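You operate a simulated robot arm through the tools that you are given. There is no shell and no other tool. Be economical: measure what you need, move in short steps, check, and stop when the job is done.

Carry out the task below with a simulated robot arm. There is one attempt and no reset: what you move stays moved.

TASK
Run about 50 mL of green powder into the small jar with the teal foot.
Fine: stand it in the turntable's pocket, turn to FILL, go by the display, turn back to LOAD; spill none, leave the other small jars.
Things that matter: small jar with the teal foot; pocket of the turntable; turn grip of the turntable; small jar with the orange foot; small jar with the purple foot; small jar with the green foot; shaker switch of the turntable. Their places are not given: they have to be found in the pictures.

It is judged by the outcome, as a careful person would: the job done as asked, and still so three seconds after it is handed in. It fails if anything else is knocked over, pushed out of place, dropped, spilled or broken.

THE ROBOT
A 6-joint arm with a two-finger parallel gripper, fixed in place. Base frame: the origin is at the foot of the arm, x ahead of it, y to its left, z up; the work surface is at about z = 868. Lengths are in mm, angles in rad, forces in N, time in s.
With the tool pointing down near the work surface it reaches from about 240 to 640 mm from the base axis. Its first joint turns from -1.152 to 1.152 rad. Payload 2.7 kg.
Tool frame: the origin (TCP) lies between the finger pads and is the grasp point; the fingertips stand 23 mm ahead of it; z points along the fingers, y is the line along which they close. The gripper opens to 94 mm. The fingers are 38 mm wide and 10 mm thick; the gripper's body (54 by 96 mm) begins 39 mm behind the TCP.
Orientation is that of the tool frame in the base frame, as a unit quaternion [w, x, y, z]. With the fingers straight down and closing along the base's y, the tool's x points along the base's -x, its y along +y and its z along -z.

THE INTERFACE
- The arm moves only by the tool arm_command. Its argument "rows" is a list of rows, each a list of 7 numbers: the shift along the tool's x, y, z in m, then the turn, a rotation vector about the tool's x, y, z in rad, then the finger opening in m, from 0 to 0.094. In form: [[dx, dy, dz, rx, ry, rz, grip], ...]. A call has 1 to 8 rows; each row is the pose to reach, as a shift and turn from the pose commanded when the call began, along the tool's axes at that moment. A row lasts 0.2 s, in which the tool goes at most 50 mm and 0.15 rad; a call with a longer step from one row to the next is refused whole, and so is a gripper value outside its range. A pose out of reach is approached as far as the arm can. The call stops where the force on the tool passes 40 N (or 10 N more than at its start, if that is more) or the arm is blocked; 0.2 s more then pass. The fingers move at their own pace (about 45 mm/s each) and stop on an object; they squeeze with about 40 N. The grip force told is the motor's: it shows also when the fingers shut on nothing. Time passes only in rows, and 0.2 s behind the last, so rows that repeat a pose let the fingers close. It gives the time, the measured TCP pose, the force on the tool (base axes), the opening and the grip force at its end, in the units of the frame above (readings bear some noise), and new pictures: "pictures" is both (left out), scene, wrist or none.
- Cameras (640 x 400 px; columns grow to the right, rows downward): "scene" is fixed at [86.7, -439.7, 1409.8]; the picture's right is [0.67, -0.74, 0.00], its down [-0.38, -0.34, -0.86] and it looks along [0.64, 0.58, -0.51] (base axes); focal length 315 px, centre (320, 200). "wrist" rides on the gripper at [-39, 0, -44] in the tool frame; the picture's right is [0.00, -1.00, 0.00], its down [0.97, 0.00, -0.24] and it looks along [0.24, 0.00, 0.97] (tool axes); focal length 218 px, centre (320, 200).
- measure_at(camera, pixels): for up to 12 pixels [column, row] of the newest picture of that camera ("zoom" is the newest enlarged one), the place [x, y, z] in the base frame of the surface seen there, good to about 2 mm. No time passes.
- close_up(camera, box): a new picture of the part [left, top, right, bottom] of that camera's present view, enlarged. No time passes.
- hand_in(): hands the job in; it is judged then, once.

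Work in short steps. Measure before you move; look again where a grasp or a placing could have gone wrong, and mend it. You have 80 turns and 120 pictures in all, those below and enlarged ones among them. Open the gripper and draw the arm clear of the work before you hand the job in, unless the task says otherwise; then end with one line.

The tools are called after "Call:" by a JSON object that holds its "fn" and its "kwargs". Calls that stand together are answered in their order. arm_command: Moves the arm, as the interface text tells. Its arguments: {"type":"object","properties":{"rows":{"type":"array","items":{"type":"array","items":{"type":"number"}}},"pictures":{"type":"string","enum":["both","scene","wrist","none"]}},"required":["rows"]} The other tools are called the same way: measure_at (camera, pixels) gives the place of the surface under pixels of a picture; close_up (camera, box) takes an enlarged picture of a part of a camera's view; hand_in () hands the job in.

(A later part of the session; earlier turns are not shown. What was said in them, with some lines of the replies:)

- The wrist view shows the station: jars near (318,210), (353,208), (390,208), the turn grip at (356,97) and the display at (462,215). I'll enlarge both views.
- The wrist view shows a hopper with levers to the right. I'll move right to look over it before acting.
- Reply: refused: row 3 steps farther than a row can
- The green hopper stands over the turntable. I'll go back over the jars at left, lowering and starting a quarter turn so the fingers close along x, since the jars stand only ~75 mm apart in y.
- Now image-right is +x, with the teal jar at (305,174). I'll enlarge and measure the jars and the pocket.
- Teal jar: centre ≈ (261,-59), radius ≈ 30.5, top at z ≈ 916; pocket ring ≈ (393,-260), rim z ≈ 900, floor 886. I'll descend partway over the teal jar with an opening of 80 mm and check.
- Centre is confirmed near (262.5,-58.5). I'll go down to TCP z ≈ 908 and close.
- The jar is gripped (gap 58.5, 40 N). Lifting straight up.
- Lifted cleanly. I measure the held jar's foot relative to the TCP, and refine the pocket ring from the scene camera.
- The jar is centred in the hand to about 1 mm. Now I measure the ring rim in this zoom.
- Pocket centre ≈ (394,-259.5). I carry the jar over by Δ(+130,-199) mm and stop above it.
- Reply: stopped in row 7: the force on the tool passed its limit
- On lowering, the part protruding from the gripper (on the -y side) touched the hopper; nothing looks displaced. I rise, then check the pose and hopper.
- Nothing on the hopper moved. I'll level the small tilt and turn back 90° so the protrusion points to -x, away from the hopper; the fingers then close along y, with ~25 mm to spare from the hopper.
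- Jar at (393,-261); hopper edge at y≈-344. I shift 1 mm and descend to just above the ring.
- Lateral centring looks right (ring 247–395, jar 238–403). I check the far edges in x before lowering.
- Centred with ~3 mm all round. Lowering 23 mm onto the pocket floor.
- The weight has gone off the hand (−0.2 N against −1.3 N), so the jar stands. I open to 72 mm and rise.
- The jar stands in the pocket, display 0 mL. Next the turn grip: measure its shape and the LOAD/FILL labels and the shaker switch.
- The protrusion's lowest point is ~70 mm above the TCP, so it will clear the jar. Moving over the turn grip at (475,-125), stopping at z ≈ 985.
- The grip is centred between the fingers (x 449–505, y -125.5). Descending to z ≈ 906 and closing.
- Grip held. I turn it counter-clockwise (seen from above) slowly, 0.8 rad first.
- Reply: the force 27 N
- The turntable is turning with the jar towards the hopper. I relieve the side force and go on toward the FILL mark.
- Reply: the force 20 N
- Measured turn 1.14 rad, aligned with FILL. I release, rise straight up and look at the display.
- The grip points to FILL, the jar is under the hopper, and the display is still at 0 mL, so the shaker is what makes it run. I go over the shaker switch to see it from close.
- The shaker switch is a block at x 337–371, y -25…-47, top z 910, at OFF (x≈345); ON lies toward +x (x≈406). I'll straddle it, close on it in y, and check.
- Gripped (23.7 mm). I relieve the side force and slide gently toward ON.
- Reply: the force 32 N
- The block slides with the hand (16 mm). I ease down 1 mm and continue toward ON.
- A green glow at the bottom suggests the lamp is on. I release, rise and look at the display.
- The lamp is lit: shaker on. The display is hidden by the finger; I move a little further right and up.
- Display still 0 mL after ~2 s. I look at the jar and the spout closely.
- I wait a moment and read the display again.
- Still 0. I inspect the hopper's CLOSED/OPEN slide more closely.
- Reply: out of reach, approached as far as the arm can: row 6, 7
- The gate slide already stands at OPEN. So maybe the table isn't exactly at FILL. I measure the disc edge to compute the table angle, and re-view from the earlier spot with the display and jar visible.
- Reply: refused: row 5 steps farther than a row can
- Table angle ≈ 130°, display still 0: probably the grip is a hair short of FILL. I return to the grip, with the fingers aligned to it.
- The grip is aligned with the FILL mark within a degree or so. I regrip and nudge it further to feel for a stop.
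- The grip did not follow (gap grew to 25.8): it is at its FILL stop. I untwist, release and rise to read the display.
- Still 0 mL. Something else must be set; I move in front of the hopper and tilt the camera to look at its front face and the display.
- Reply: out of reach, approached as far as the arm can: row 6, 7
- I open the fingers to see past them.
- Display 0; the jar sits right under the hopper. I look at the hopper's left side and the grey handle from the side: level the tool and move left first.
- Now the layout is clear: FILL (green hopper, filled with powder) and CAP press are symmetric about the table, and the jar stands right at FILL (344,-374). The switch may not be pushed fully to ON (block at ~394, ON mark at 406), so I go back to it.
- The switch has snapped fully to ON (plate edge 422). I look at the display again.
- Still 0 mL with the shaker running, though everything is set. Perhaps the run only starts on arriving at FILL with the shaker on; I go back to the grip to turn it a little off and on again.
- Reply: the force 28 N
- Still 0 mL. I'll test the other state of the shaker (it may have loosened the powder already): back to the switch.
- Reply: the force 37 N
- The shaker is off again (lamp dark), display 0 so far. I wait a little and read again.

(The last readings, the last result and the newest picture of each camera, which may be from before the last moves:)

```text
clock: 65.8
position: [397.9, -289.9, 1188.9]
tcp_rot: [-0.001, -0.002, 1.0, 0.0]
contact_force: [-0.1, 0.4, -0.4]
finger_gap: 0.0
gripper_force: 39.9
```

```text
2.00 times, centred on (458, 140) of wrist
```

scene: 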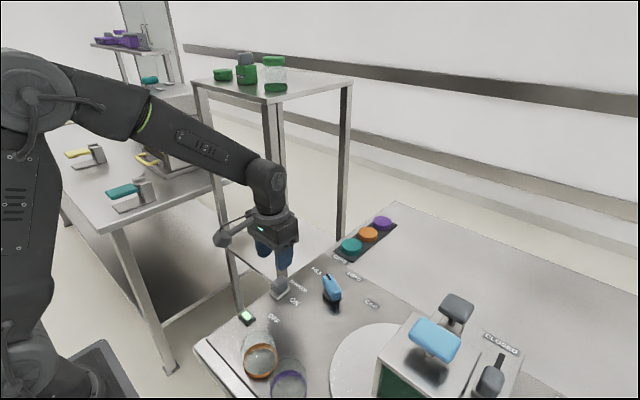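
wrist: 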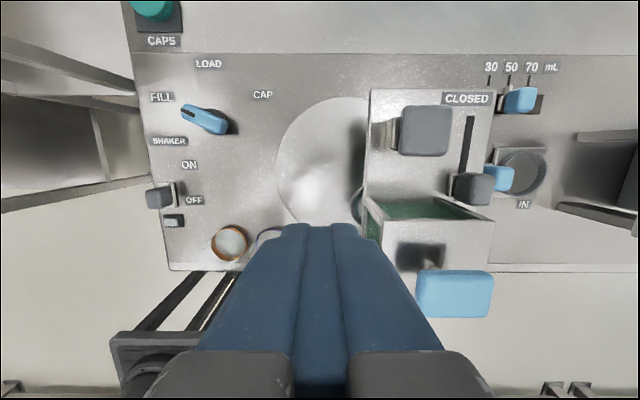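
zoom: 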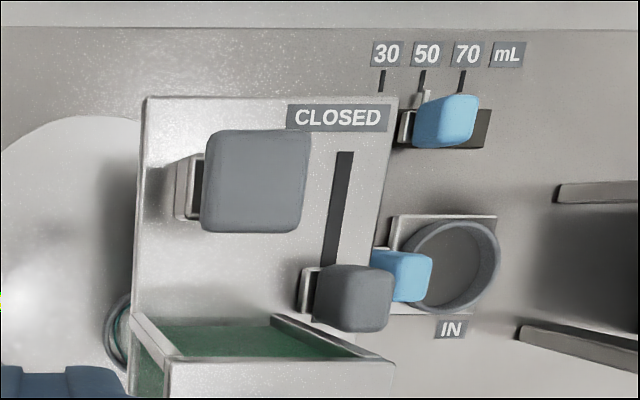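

I check whether the gate slide is really at its OPEN end, from the scene view.

Call:
{"fn": "close_up", "kwargs": {"camera": "scene", "box": [450, 350, 530, 400]}}

Call:
{"fn": "measure_at", "kwargs": {"camera": "wrist", "pixels": [[452, 188], [456, 200], [469, 118], [466, 98], [454, 180], [475, 188], [475, 205], [440, 290], [425, 285], [480, 285], [420, 225], [490, 225]]}}

```text
8.00 times, centred on (490, 375) of scene
```

zoom: 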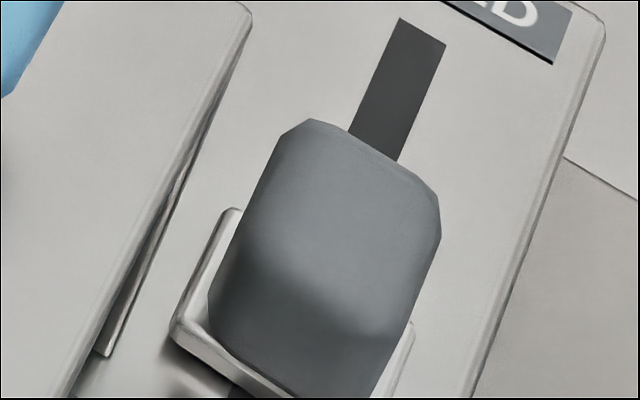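

```text
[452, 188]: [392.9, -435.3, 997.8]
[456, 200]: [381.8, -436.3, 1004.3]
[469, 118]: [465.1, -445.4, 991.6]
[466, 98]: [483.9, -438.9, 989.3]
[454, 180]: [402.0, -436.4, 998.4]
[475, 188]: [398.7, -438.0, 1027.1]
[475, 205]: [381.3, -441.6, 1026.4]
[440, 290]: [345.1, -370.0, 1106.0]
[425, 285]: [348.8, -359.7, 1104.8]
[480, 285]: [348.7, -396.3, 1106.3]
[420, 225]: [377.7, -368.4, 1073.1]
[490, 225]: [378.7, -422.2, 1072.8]
```

Call:
{"fn": "measure_at", "kwargs": {"camera": "zoom", "pixels": [[235, 392], [250, 394], [180, 335], [240, 375], [405, 330], [230, 215], [400, 25], [440, 42], [210, 385], [150, 385]]}}

```text
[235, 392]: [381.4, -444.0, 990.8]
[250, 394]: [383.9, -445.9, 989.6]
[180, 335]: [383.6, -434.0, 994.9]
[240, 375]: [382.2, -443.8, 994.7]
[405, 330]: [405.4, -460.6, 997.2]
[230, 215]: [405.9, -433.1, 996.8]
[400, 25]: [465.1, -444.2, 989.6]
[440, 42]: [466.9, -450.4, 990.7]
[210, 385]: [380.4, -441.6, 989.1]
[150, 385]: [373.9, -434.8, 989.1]
```

The gate is at its OPEN end. I look at the display again now that the shaker has been off for a while.

Call:
{"fn": "arm_command", "kwargs": {"rows": [[0, 0.03, 0.03, 0, 0, 0, 0.0], [0, 0.07, 0.06, 0, 0, 0, 0.0], [0, 0.095, 0.1, 0, 0, 0, 0.0], [0, 0.095, 0.14, 0, 0, 0, 0.0]], "pictures": "wrist"}}

Call:
{"fn": "measure_at", "kwargs": {"camera": "wrist", "pixels": [[490, 228], [480, 250], [505, 218], [530, 213], [484, 275], [498, 286], [560, 225], [550, 235], [362, 180], [440, 300]]}}

```text
clock: 66.8
position: [395.2, -196.6, 1045.7]
tcp_rot: [0.001, -0.003, 1.0, 0.0]
contact_force: [0.6, 0.5, 0.0]
finger_gap: 0.3
gripper_force: 39.6
```

wrist: 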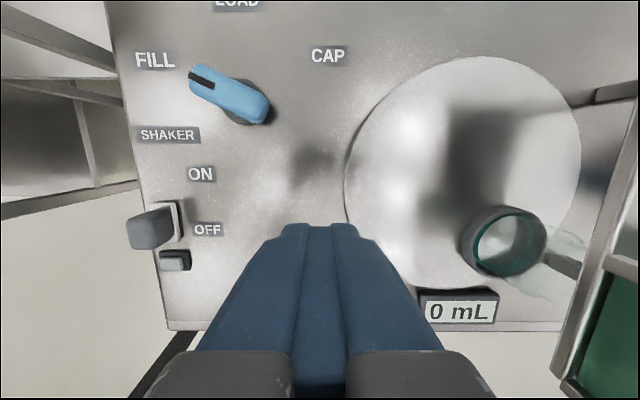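

```text
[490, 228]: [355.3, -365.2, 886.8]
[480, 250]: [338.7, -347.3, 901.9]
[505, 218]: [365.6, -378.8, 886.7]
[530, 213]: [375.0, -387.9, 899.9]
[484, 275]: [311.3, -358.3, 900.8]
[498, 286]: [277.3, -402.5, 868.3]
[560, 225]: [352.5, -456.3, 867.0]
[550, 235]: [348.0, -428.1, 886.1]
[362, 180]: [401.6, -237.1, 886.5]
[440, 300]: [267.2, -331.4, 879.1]
```

Still 0. I try turning the grip harder against its FILL stop, in case the table lags a degree or two.

Call:
{"fn": "arm_command", "kwargs": {"rows": [[-0.01, 0.009, 0, 0, 0, -0.144, 0.02], [-0.02, 0.018, 0, 0, 0, -0.287, 0.04], [-0.03, 0.027, 0, 0, 0, -0.43, 0.05], [-0.04, 0.036, 0, 0, 0, -0.574, 0.05], [-0.05, 0.045, 0.01, 0, 0, -0.717, 0.05], [-0.06, 0.054, 0.02, 0, 0, -0.86, 0.05], [-0.07, 0.063, 0.04, 0, 0, -1.0, 0.05], [-0.077, 0.072, 0.061, 0, 0, -1.145, 0.05]], "pictures": "none"}}

Call:
{"fn": "arm_command", "kwargs": {"rows": [[0, 0, 0.04, 0, 0, 0, 0.05], [0, 0, 0.079, 0, 0, 0, 0.05], [0, 0, 0.079, 0, 0, 0, 0.03], [0, 0, 0.079, 0, 0, 0, 0.014], [0, 0, 0.079, 0, 0, 0, 0.014], [0, 0, 0.079, 0, 0, -0.07, 0.014], [0, 0, 0.079, 0, 0, -0.14, 0.014], [0, 0, 0.079, 0, 0, -0.18, 0.014]], "pictures": "wrist"}}

```text
clock: 68.6
position: [473.3, -122.0, 984.2]
tcp_rot: [-0.001, -0.545, 0.839, 0.0]
contact_force: [0.5, 0.0, 0.3]
finger_gap: 49.9
gripper_force: 0.0
```

```text
clock: 70.4
position: [473.2, -122.4, 907.9]
tcp_rot: [0.0, -0.615, 0.788, 0.0]
contact_force: [-1.9, -2.0, 5.5]
finger_gap: 30.2
gripper_force: 45.3
```

wrist: 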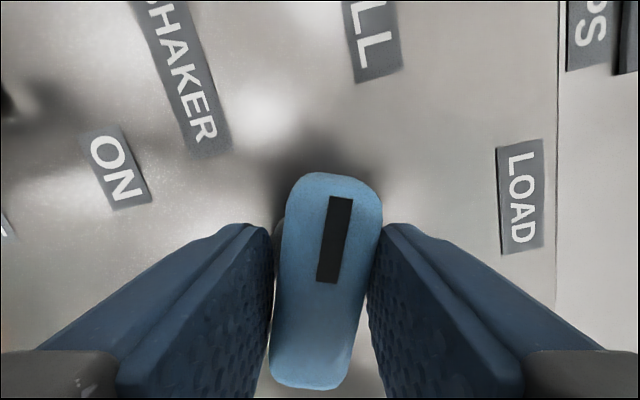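

The grip is at a hard stop at FILL (knob held at ~1.16 rad while the fingers turned on), so the angle is right. The remaining control over this hopper is its blue T-handle. I release, rise, and go over it with the camera on the display side.

Call:
{"fn": "arm_command", "kwargs": {"rows": [[0, 0, 0, 0, 0, 0.12, 0.014], [0, 0, 0, 0, 0, 0.175, 0.045], [0, 0, 0, 0, 0, 0.175, 0.06], [0, 0, -0.045, 0, 0, 0.175, 0.06], [0, 0, -0.09, 0, 0, 0.175, 0.06], [0, 0, -0.135, 0, 0, 0.175, 0.06], [0, 0, -0.18, 0, 0, 0.175, 0.06], [0, 0, -0.225, 0, 0, 0.175, 0.06]], "pictures": "none"}}

Call:
{"fn": "arm_command", "kwargs": {"rows": [[0, 0, -0.04, 0, 0, 0, 0.06], [0.03, 0.002, -0.067, 0, 0, -0.06, 0.06], [0.075, 0.004, -0.067, 0, 0, -0.12, 0.06], [0.12, 0.007, -0.067, 0, 0, -0.18, 0.06], [0.165, 0.01, -0.067, 0, 0, -0.24, 0.06], [0.21, 0.012, -0.067, 0, 0, -0.3, 0.06], [0.25, 0.015, -0.067, 0, 0, -0.36, 0.06], [0.291, 0.0174, -0.067, 0, 0, -0.426, 0.06]], "pictures": "wrist"}}

```text
clock: 72.2
position: [472.2, -121.4, 1131.0]
tcp_rot: [0.0, -0.546, 0.838, 0.0]
contact_force: [-0.2, 0.6, -0.7]
finger_gap: 60.0
gripper_force: 0.1
```

```text
clock: 74.0
position: [338.6, -380.5, 1202.2]
tcp_rot: [0.001, 0.711, -0.703, -0.001]
contact_force: [0.1, 0.4, 0.4]
finger_gap: 59.9
gripper_force: 0.0
```

wrist: 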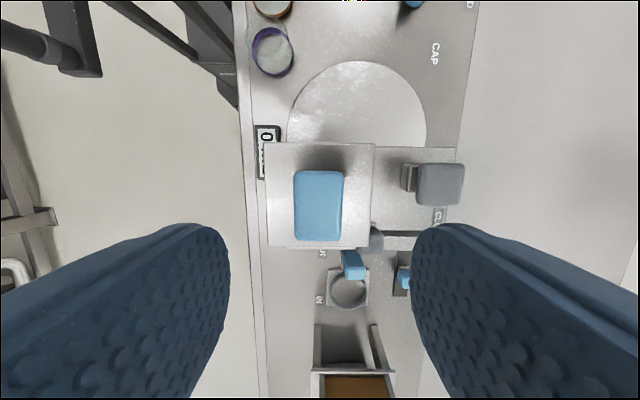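

Call:
{"fn": "measure_at", "kwargs": {"camera": "wrist", "pixels": [[297, 205], [341, 205], [319, 175], [319, 237], [319, 205], [270, 150], [280, 220], [360, 220]]}}

Call:
{"fn": "close_up", "kwargs": {"camera": "wrist", "box": [230, 100, 390, 260]}}

```text
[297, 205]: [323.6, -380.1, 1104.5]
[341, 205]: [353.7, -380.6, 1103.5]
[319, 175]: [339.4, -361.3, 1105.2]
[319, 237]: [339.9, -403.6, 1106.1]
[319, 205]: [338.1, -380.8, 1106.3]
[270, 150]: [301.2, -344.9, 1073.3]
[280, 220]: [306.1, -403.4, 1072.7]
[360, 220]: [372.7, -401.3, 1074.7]
```

```text
2.50 times, centred on (310, 180) of wrist
```

zoom: 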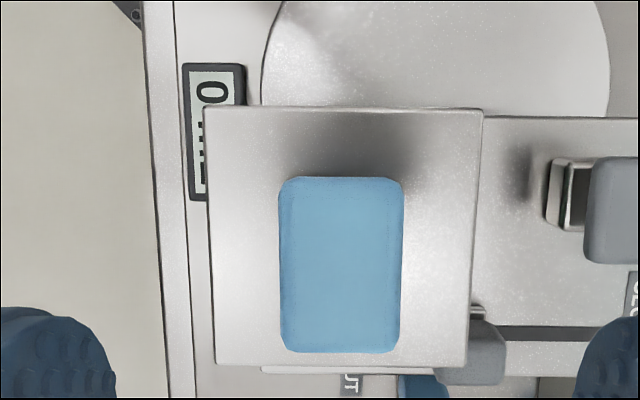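

Handle: x 322–355, y −359…−405, top 1106. I grip it by its sides without loading it.

Call:
{"fn": "arm_command", "kwargs": {"rows": [[0.0015, 0, 0.045, 0, 0, 0, 0.06], [0.0015, 0, 0.08, 0, 0, 0, 0.06], [0.0015, 0, 0.095, 0, 0, 0, 0.06], [0.0015, 0, 0.095, 0, 0, 0, 0.045], [0.0015, 0, 0.095, 0, 0, 0, 0.03], [0.0015, 0, 0.095, 0, 0, 0, 0.025], [0.0015, 0, 0.095, 0, 0, 0, 0.025]], "pictures": "wrist"}}

```text
clock: 75.6
position: [337.2, -383.0, 1103.5]
tcp_rot: [0.002, 0.709, -0.706, -0.004]
contact_force: [-30.2, 4.0, -1.8]
finger_gap: 33.3
gripper_force: 44.8
```

wrist: 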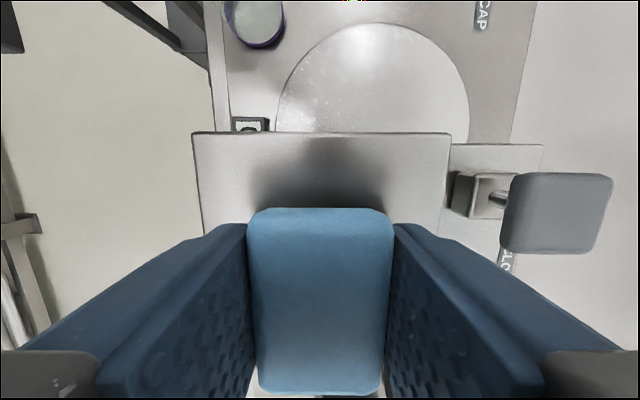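

Gripped (33.3 mm). I relieve the side load and press down gently 10 mm to feel whether it gives.

Call:
{"fn": "arm_command", "kwargs": {"rows": [[0, 0.002, 0, 0, 0, 0, 0.025], [0, 0.002, 0.004, 0, 0, 0, 0.025], [0, 0.002, 0.008, 0, 0, 0, 0.025], [0, 0.002, 0.012, 0, 0, 0, 0.025]], "pictures": "wrist"}}

```text
clock: 76.6
position: [337.2, -382.5, 1096.7]
tcp_rot: [0.001, 0.71, -0.704, 0.003]
contact_force: [-11.3, 1.6, 27.5]
finger_gap: 33.5
gripper_force: 45.0
```

wrist: 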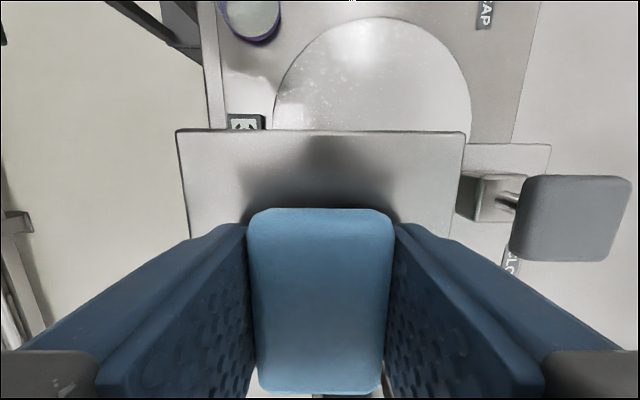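

The handle gives and moved with the hand, and the display at (246,122) looks different. I enlarge it.

Call:
{"fn": "close_up", "kwargs": {"camera": "wrist", "box": [200, 90, 300, 150]}}

```text
6.40 times, centred on (250, 120) of wrist
```

zoom: 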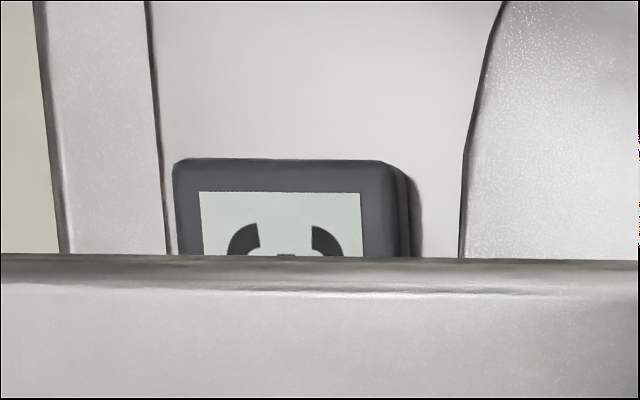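

The first digit now reads like "3" (3 mL): pressing the handle runs powder. I hold here 0.6 s more to see whether it keeps running.

Call:
{"fn": "arm_command", "kwargs": {"rows": [[0, 0, 0, 0, 0, 0, 0.025], [0, 0, 0, 0, 0, 0, 0.025]], "pictures": "none"}}

Call:
{"fn": "close_up", "kwargs": {"camera": "wrist", "box": [200, 90, 300, 150]}}

```text
clock: 77.2
position: [336.8, -382.7, 1096.4]
tcp_rot: [0.001, 0.71, -0.704, 0.003]
contact_force: [-5.9, 2.7, 38.3]
finger_gap: 33.6
gripper_force: 44.9
```

```text
6.40 times, centred on (250, 120) of wrist
```

zoom: 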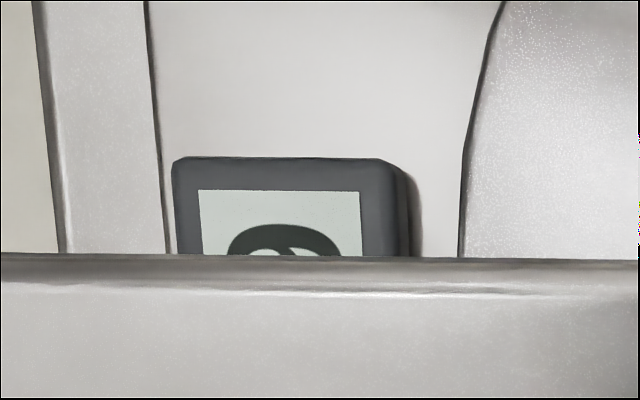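

It went to about 6: roughly 5 mL/s while held. I hold ~3.6 s and read again (expect ~24).

Call:
{"fn": "arm_command", "kwargs": {"rows": [[0, 0, 0, 0, 0, 0, 0.025], [0, 0, 0, 0, 0, 0, 0.025], [0, 0, 0, 0, 0, 0, 0.025], [0, 0, 0, 0, 0, 0, 0.025], [0, 0, 0, 0, 0, 0, 0.025], [0, 0, 0, 0, 0, 0, 0.025], [0, 0, 0, 0, 0, 0, 0.025], [0, 0, 0, 0, 0, 0, 0.025]], "pictures": "none"}}

Call:
{"fn": "close_up", "kwargs": {"camera": "wrist", "box": [200, 90, 300, 150]}}

Call:
{"fn": "arm_command", "kwargs": {"rows": [[0, 0, 0, 0, 0, 0, 0.025], [0, 0, 0, 0, 0, 0, 0.025], [0, 0, 0, 0, 0, 0, 0.025], [0, 0, 0, 0, 0, 0, 0.025], [0, 0, 0, 0, 0, 0, 0.025], [0, 0, 0, 0, 0, 0, 0.025], [0, 0, 0, 0, 0, 0, 0.025], [0, 0, 0, 0, 0, 0, 0.025]], "pictures": "none"}}

Call:
{"fn": "close_up", "kwargs": {"camera": "wrist", "box": [200, 90, 300, 150]}}

```text
clock: 79.0
position: [338.1, -382.8, 1096.0]
tcp_rot: [0.0, 0.711, -0.703, 0.004]
contact_force: [-4.6, 6.1, 36.8]
finger_gap: 33.5
gripper_force: 44.5
```

```text
6.40 times, centred on (250, 120) of wrist
```

zoom: 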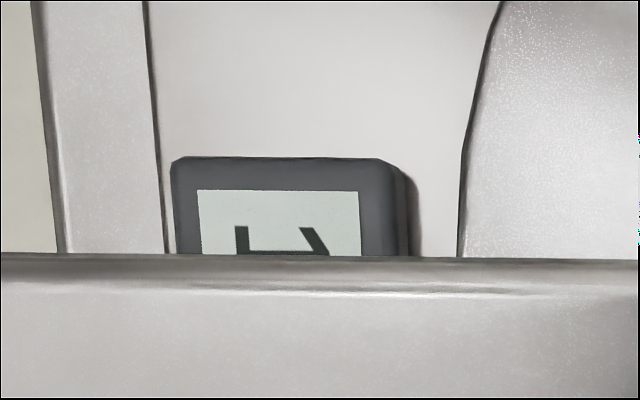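

```text
clock: 80.8
position: [337.6, -382.1, 1096.4]
tcp_rot: [-0.001, 0.711, -0.704, 0.004]
contact_force: [-3.3, 6.9, 37.5]
finger_gap: 33.6
gripper_force: 44.9
```

```text
6.40 times, centred on (250, 120) of wrist
```

zoom: 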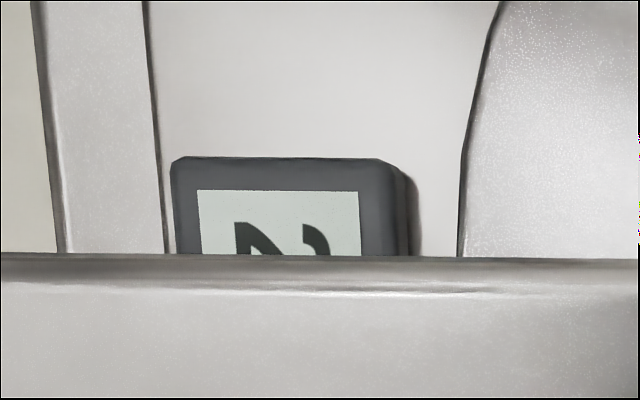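

Reads 1x then 2x, consistent with ~5 mL/s. I continue in short holds to catch the change to 3x.

Call:
{"fn": "arm_command", "kwargs": {"rows": [[0, 0, 0, 0, 0, 0, 0.025], [0, 0, 0, 0, 0, 0, 0.025], [0, 0, 0, 0, 0, 0, 0.025], [0, 0, 0, 0, 0, 0, 0.025]], "pictures": "none"}}

Call:
{"fn": "close_up", "kwargs": {"camera": "wrist", "box": [200, 90, 300, 150]}}

Call:
{"fn": "arm_command", "kwargs": {"rows": [[0, 0, 0, 0, 0, 0, 0.025]], "pictures": "none"}}

Call:
{"fn": "close_up", "kwargs": {"camera": "wrist", "box": [200, 90, 300, 150]}}

```text
clock: 81.8
position: [337.5, -382.6, 1096.1]
tcp_rot: [0.0, 0.71, -0.704, 0.004]
contact_force: [-2.3, 7.6, 37.3]
finger_gap: 33.6
gripper_force: 45.0
```

```text
6.40 times, centred on (250, 120) of wrist
```

zoom: 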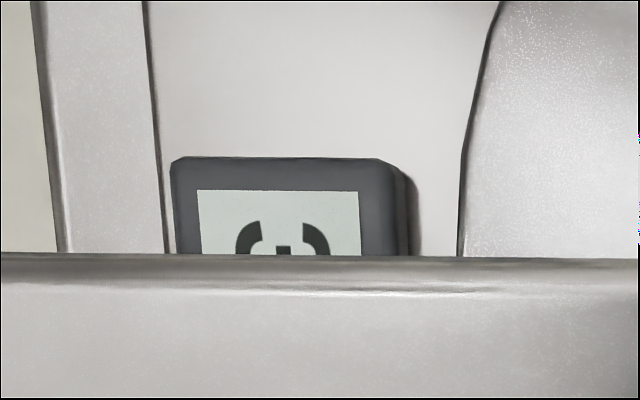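

```text
clock: 82.2
position: [337.3, -383.4, 1096.2]
tcp_rot: [0.0, 0.71, -0.704, 0.003]
contact_force: [-3.0, 7.9, 36.5]
finger_gap: 33.4
gripper_force: 45.3
```

```text
6.40 times, centred on (250, 120) of wrist
```

zoom: 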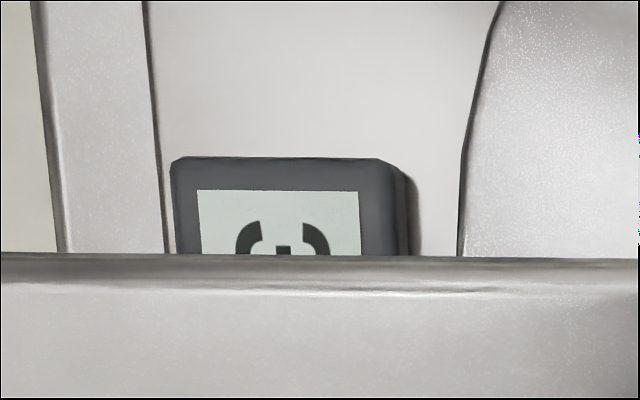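

Crossed 30 by t=81.8 (rate 5–6.5 mL/s). Two more short holds to catch 40.

Call:
{"fn": "arm_command", "kwargs": {"rows": [[0, 0, 0, 0, 0, 0, 0.025], [0, 0, 0, 0, 0, 0, 0.025]], "pictures": "none"}}

Call:
{"fn": "close_up", "kwargs": {"camera": "wrist", "box": [200, 90, 300, 150]}}

Call:
{"fn": "arm_command", "kwargs": {"rows": [[0, 0, 0, 0, 0, 0, 0.025]], "pictures": "none"}}

Call:
{"fn": "close_up", "kwargs": {"camera": "wrist", "box": [200, 90, 300, 150]}}

```text
clock: 82.8
position: [337.4, -382.6, 1096.4]
tcp_rot: [0.0, 0.71, -0.704, 0.004]
contact_force: [-2.7, 8.2, 36.4]
finger_gap: 33.4
gripper_force: 44.5
```

```text
6.40 times, centred on (250, 120) of wrist
```

zoom: 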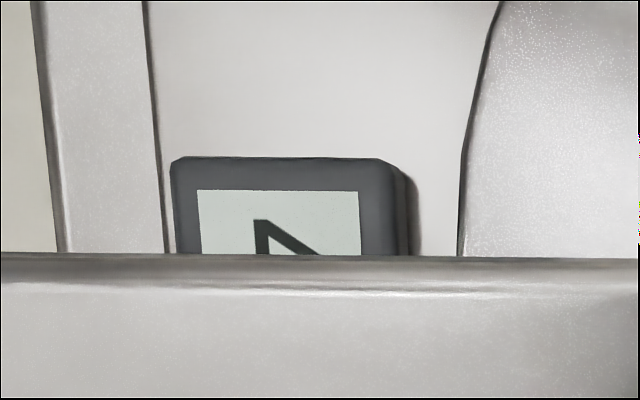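

```text
clock: 83.2
position: [337.5, -381.9, 1095.6]
tcp_rot: [0.0, 0.71, -0.704, 0.003]
contact_force: [-3.0, 7.7, 36.6]
finger_gap: 33.5
gripper_force: 44.6
```

```text
6.40 times, centred on (250, 120) of wrist
```

zoom: 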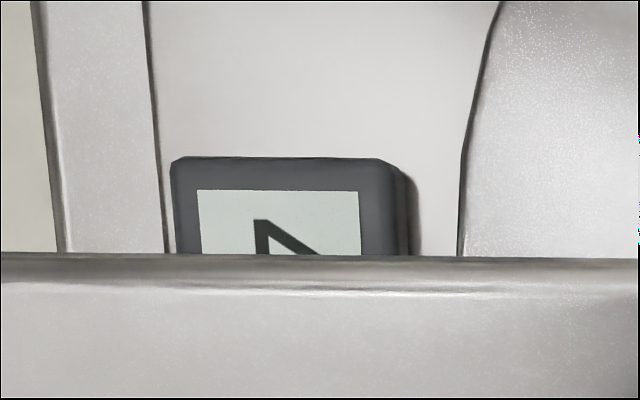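

Now ~44 mL at ~6.2 mL/s. I hold three more rows and then let the handle up to its rest height.

Call:
{"fn": "arm_command", "kwargs": {"rows": [[0, 0, 0, 0, 0, 0, 0.025], [0, 0, 0, 0, 0, 0, 0.025], [0, 0, 0, 0, 0, 0, 0.025], [0, 0, -0.012, 0, 0, 0, 0.025], [0, 0, -0.012, 0, 0, 0, 0.025]], "pictures": "none"}}

Call:
{"fn": "close_up", "kwargs": {"camera": "wrist", "box": [200, 90, 300, 150]}}

```text
clock: 84.4
position: [338.0, -382.7, 1102.3]
tcp_rot: [-0.001, 0.71, -0.704, -0.002]
contact_force: [3.7, -2.5, 0.8]
finger_gap: 33.6
gripper_force: 45.5
```

```text
6.40 times, centred on (250, 120) of wrist
```

zoom: 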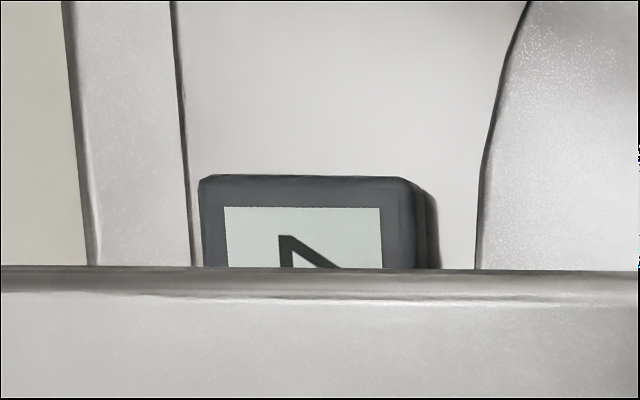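

4x mL, handle at rest without load. I release, rise and move left to read the display fully.

Call:
{"fn": "arm_command", "kwargs": {"rows": [[0, 0, 0, 0, 0, 0, 0.045], [0, 0, 0, 0, 0, 0, 0.06], [0, 0, -0.04, 0, 0, 0, 0.06], [0, 0, -0.08, 0, 0, 0, 0.06], [-0.04, 0, -0.09, 0, 0, 0, 0.06], [-0.08, 0, -0.09, 0, 0, 0, 0.06], [-0.12, 0, -0.09, 0, 0, 0, 0.06]], "pictures": "wrist"}}

Call:
{"fn": "close_up", "kwargs": {"camera": "wrist", "box": [220, 150, 380, 310]}}

```text
clock: 86.0
position: [336.8, -263.4, 1192.0]
tcp_rot: [0.001, 0.71, -0.704, 0.0]
contact_force: [0.0, -0.3, 0.0]
finger_gap: 60.0
gripper_force: 0.1
```

wrist: 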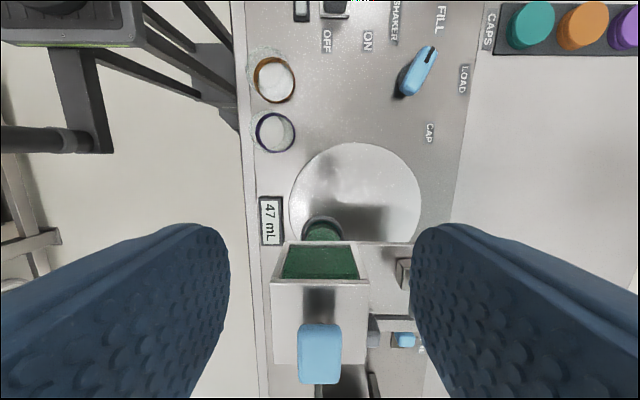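

```text
2.50 times, centred on (300, 230) of wrist
```

zoom: 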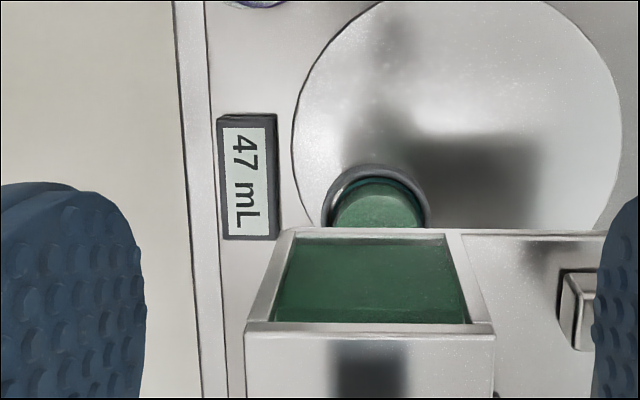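

47 mL — about 50, and green powder is in the jar. I go back to the grip to turn it to LOAD.

Call:
{"fn": "arm_command", "kwargs": {"rows": [[-0.028, -0.027, 0, 0, 0, 0.06, 0.05], [-0.056, -0.054, 0, 0, 0, 0.12, 0.05], [-0.084, -0.082, 0.022, 0, 0, 0.18, 0.05], [-0.112, -0.109, 0.045, 0, 0, 0.24, 0.05], [-0.14, -0.136, 0.068, 0, 0, 0.3, 0.05], [-0.14, -0.136, 0.115, 0, 0, 0.36, 0.05], [-0.14, -0.136, 0.162, 0, 0, 0.4, 0.05], [-0.14, -0.136, 0.207, 0, 0, 0.43, 0.05]], "pictures": "wrist"}}

```text
clock: 87.8
position: [472.3, -121.1, 987.7]
tcp_rot: [0.001, -0.544, 0.839, 0.0]
contact_force: [-0.8, -0.2, 0.2]
finger_gap: 50.0
gripper_force: 0.1
```

wrist: 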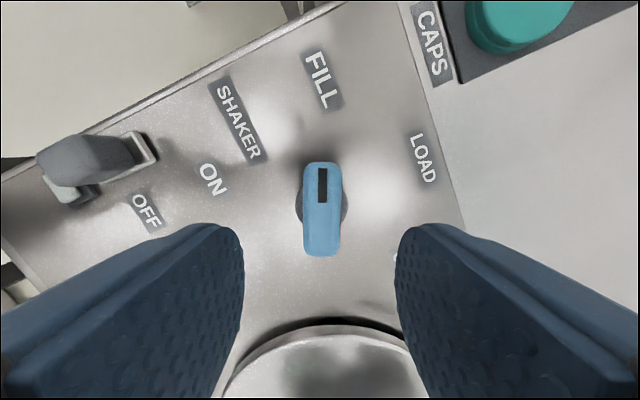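

Aligned. I descend, grip, and turn back slowly to LOAD.

Call:
{"fn": "arm_command", "kwargs": {"rows": [[0, 0, 0.04, 0, 0, 0, 0.05], [0, 0, 0.081, 0, 0, 0, 0.05], [0, 0, 0.081, 0, 0, 0, 0.03], [0, 0, 0.081, 0, 0, 0, 0.014], [0, 0, 0.081, 0, 0, 0, 0.014], [0, 0, 0.081, 0, 0, 0.05, 0.014], [0, 0, 0.081, 0, 0, 0.13, 0.014], [0, 0, 0.081, 0, 0, 0.23, 0.014]], "pictures": "none"}}

Call:
{"fn": "arm_command", "kwargs": {"rows": [[0, 0, 0, 0, 0, 0.1, 0.014], [0, 0, 0, 0, 0, 0.2, 0.014], [0, 0, 0, 0, 0, 0.3, 0.014], [0, 0, 0, 0, 0, 0.4, 0.014], [0, 0, 0, 0, 0, 0.5, 0.014], [0, 0, 0, 0, 0, 0.6, 0.014]], "pictures": "none"}}

Call:
{"fn": "arm_command", "kwargs": {"rows": [[0, 0, 0, 0, 0, 0.1, 0.014], [0, 0, 0, 0, 0, 0.2, 0.014], [0, 0, 0, 0, 0, 0.28, 0.014], [0, 0, 0, 0, 0, 0.32, 0.014]], "pictures": "both"}}

```text
clock: 89.6
position: [472.7, -121.5, 905.2]
tcp_rot: [0.002, -0.444, 0.896, -0.002]
contact_force: [26.9, -7.5, -3.6]
finger_gap: 26.2
gripper_force: 13.0
```

```text
clock: 91.0
position: [471.9, -124.1, 905.7]
tcp_rot: [0.002, -0.159, 0.987, -0.002]
contact_force: [17.6, -24.0, 5.0]
finger_gap: 26.5
gripper_force: 14.0
```

```text
clock: 92.0
position: [470.6, -124.2, 905.7]
tcp_rot: [0.0, 0.0, 1.0, -0.001]
contact_force: [8.3, -28.0, 7.5]
finger_gap: 26.5
gripper_force: 14.1
```

scene: 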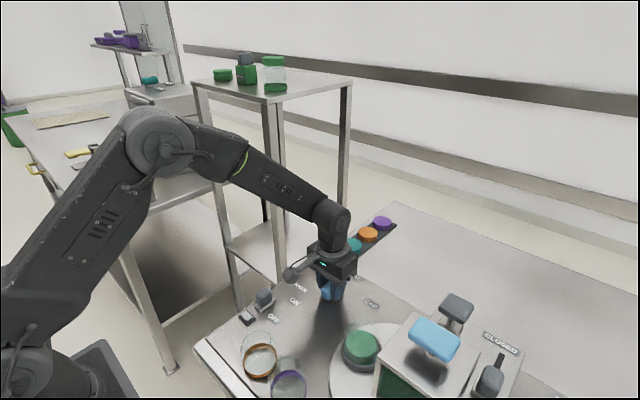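
wrist: 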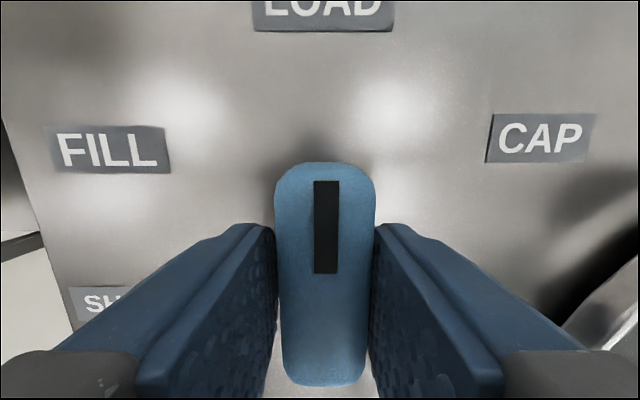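

The grip points to LOAD and the filled jar is back at LOAD. I release, rise and draw clear, checking the final state.

Call:
{"fn": "arm_command", "kwargs": {"rows": [[0, -0.001, 0, 0, 0, 0, 0.035], [0, -0.001, 0, 0, 0, 0, 0.055], [0, -0.001, -0.04, 0, 0, 0, 0.06], [0, -0.001, -0.085, 0, 0, 0, 0.06], [0, -0.001, -0.13, 0, 0, 0, 0.06], [0.03, -0.03, -0.16, 0, 0, 0, 0.06], [0.06, -0.06, -0.185, 0, 0, 0, 0.06], [0.07, -0.08, -0.22, 0, 0, 0, 0.06]], "pictures": "both"}}

Call:
{"fn": "close_up", "kwargs": {"camera": "wrist", "box": [120, 0, 520, 250]}}

```text
refused: row 6 steps farther than a row can; nothing moved
```

```text
1.60 times, centred on (320, 125) of wrist
```

zoom: 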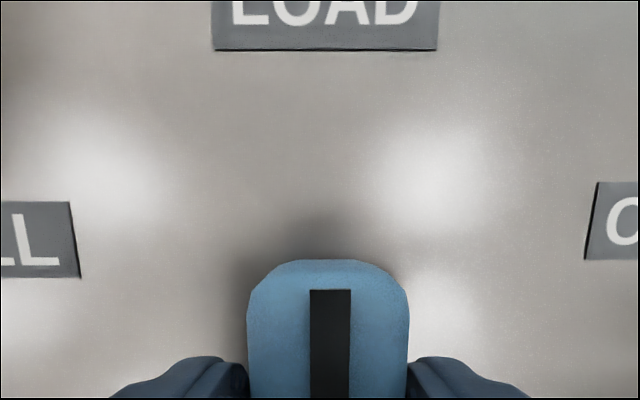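

The last steps were too long; again with shorter ones.

Call:
{"fn": "arm_command", "kwargs": {"rows": [[0, -0.001, 0, 0, 0, 0, 0.035], [0, -0.001, 0, 0, 0, 0, 0.055], [0, -0.001, -0.04, 0, 0, 0, 0.06], [0, -0.001, -0.085, 0, 0, 0, 0.06], [0, -0.001, -0.13, 0, 0, 0, 0.06], [0.02, -0.02, -0.16, 0, 0, 0, 0.06], [0.04, -0.04, -0.185, 0, 0, 0, 0.06], [0.05, -0.06, -0.22, 0, 0, 0, 0.06]], "pictures": "both"}}

Call:
{"fn": "close_up", "kwargs": {"camera": "wrist", "box": [120, 0, 600, 300]}}

```text
clock: 93.8
position: [417.5, -182.6, 1127.6]
tcp_rot: [-0.001, 0.0, 1.0, 0.0]
contact_force: [-0.4, -0.4, 0.7]
finger_gap: 60.3
gripper_force: 0.0
```

scene: 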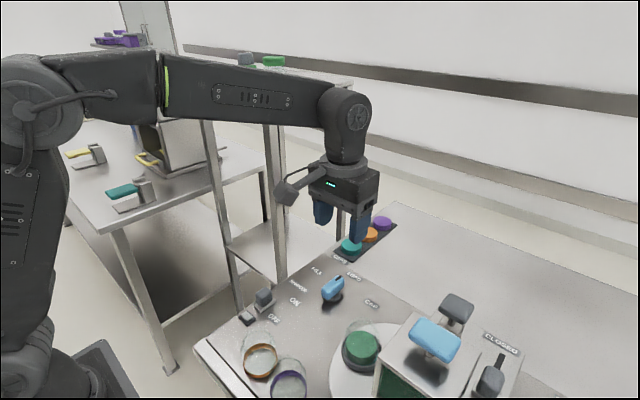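
wrist: 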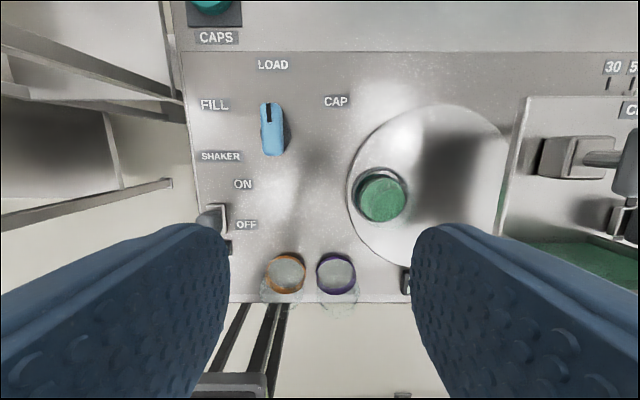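

```text
1.33 times, centred on (360, 150) of wrist
5 turns are left
```

zoom: 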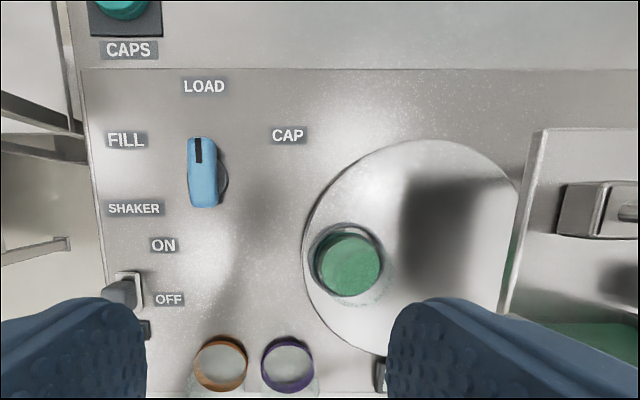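

The jar with green powder stands in the pocket at LOAD, the grip points to LOAD and the shaker is off. The other jars stand untouched, nothing is spilled, and the arm is clear, so I hand in.

Call:
{"fn": "hand_in", "kwargs": {}}

```text
The job is handed in.
```

The teal-footed jar is back at LOAD in the turntable's pocket with 47 mL of green powder on the display. Nothing was spilled, the other small jars were not touched, and the shaker is off as I found it. Turning to FILL did not start the powder, with the shaker on or off, so I ran it by pressing the hopper's blue handle. Early on, the gripper bumped the hopper once, and nothing moved.
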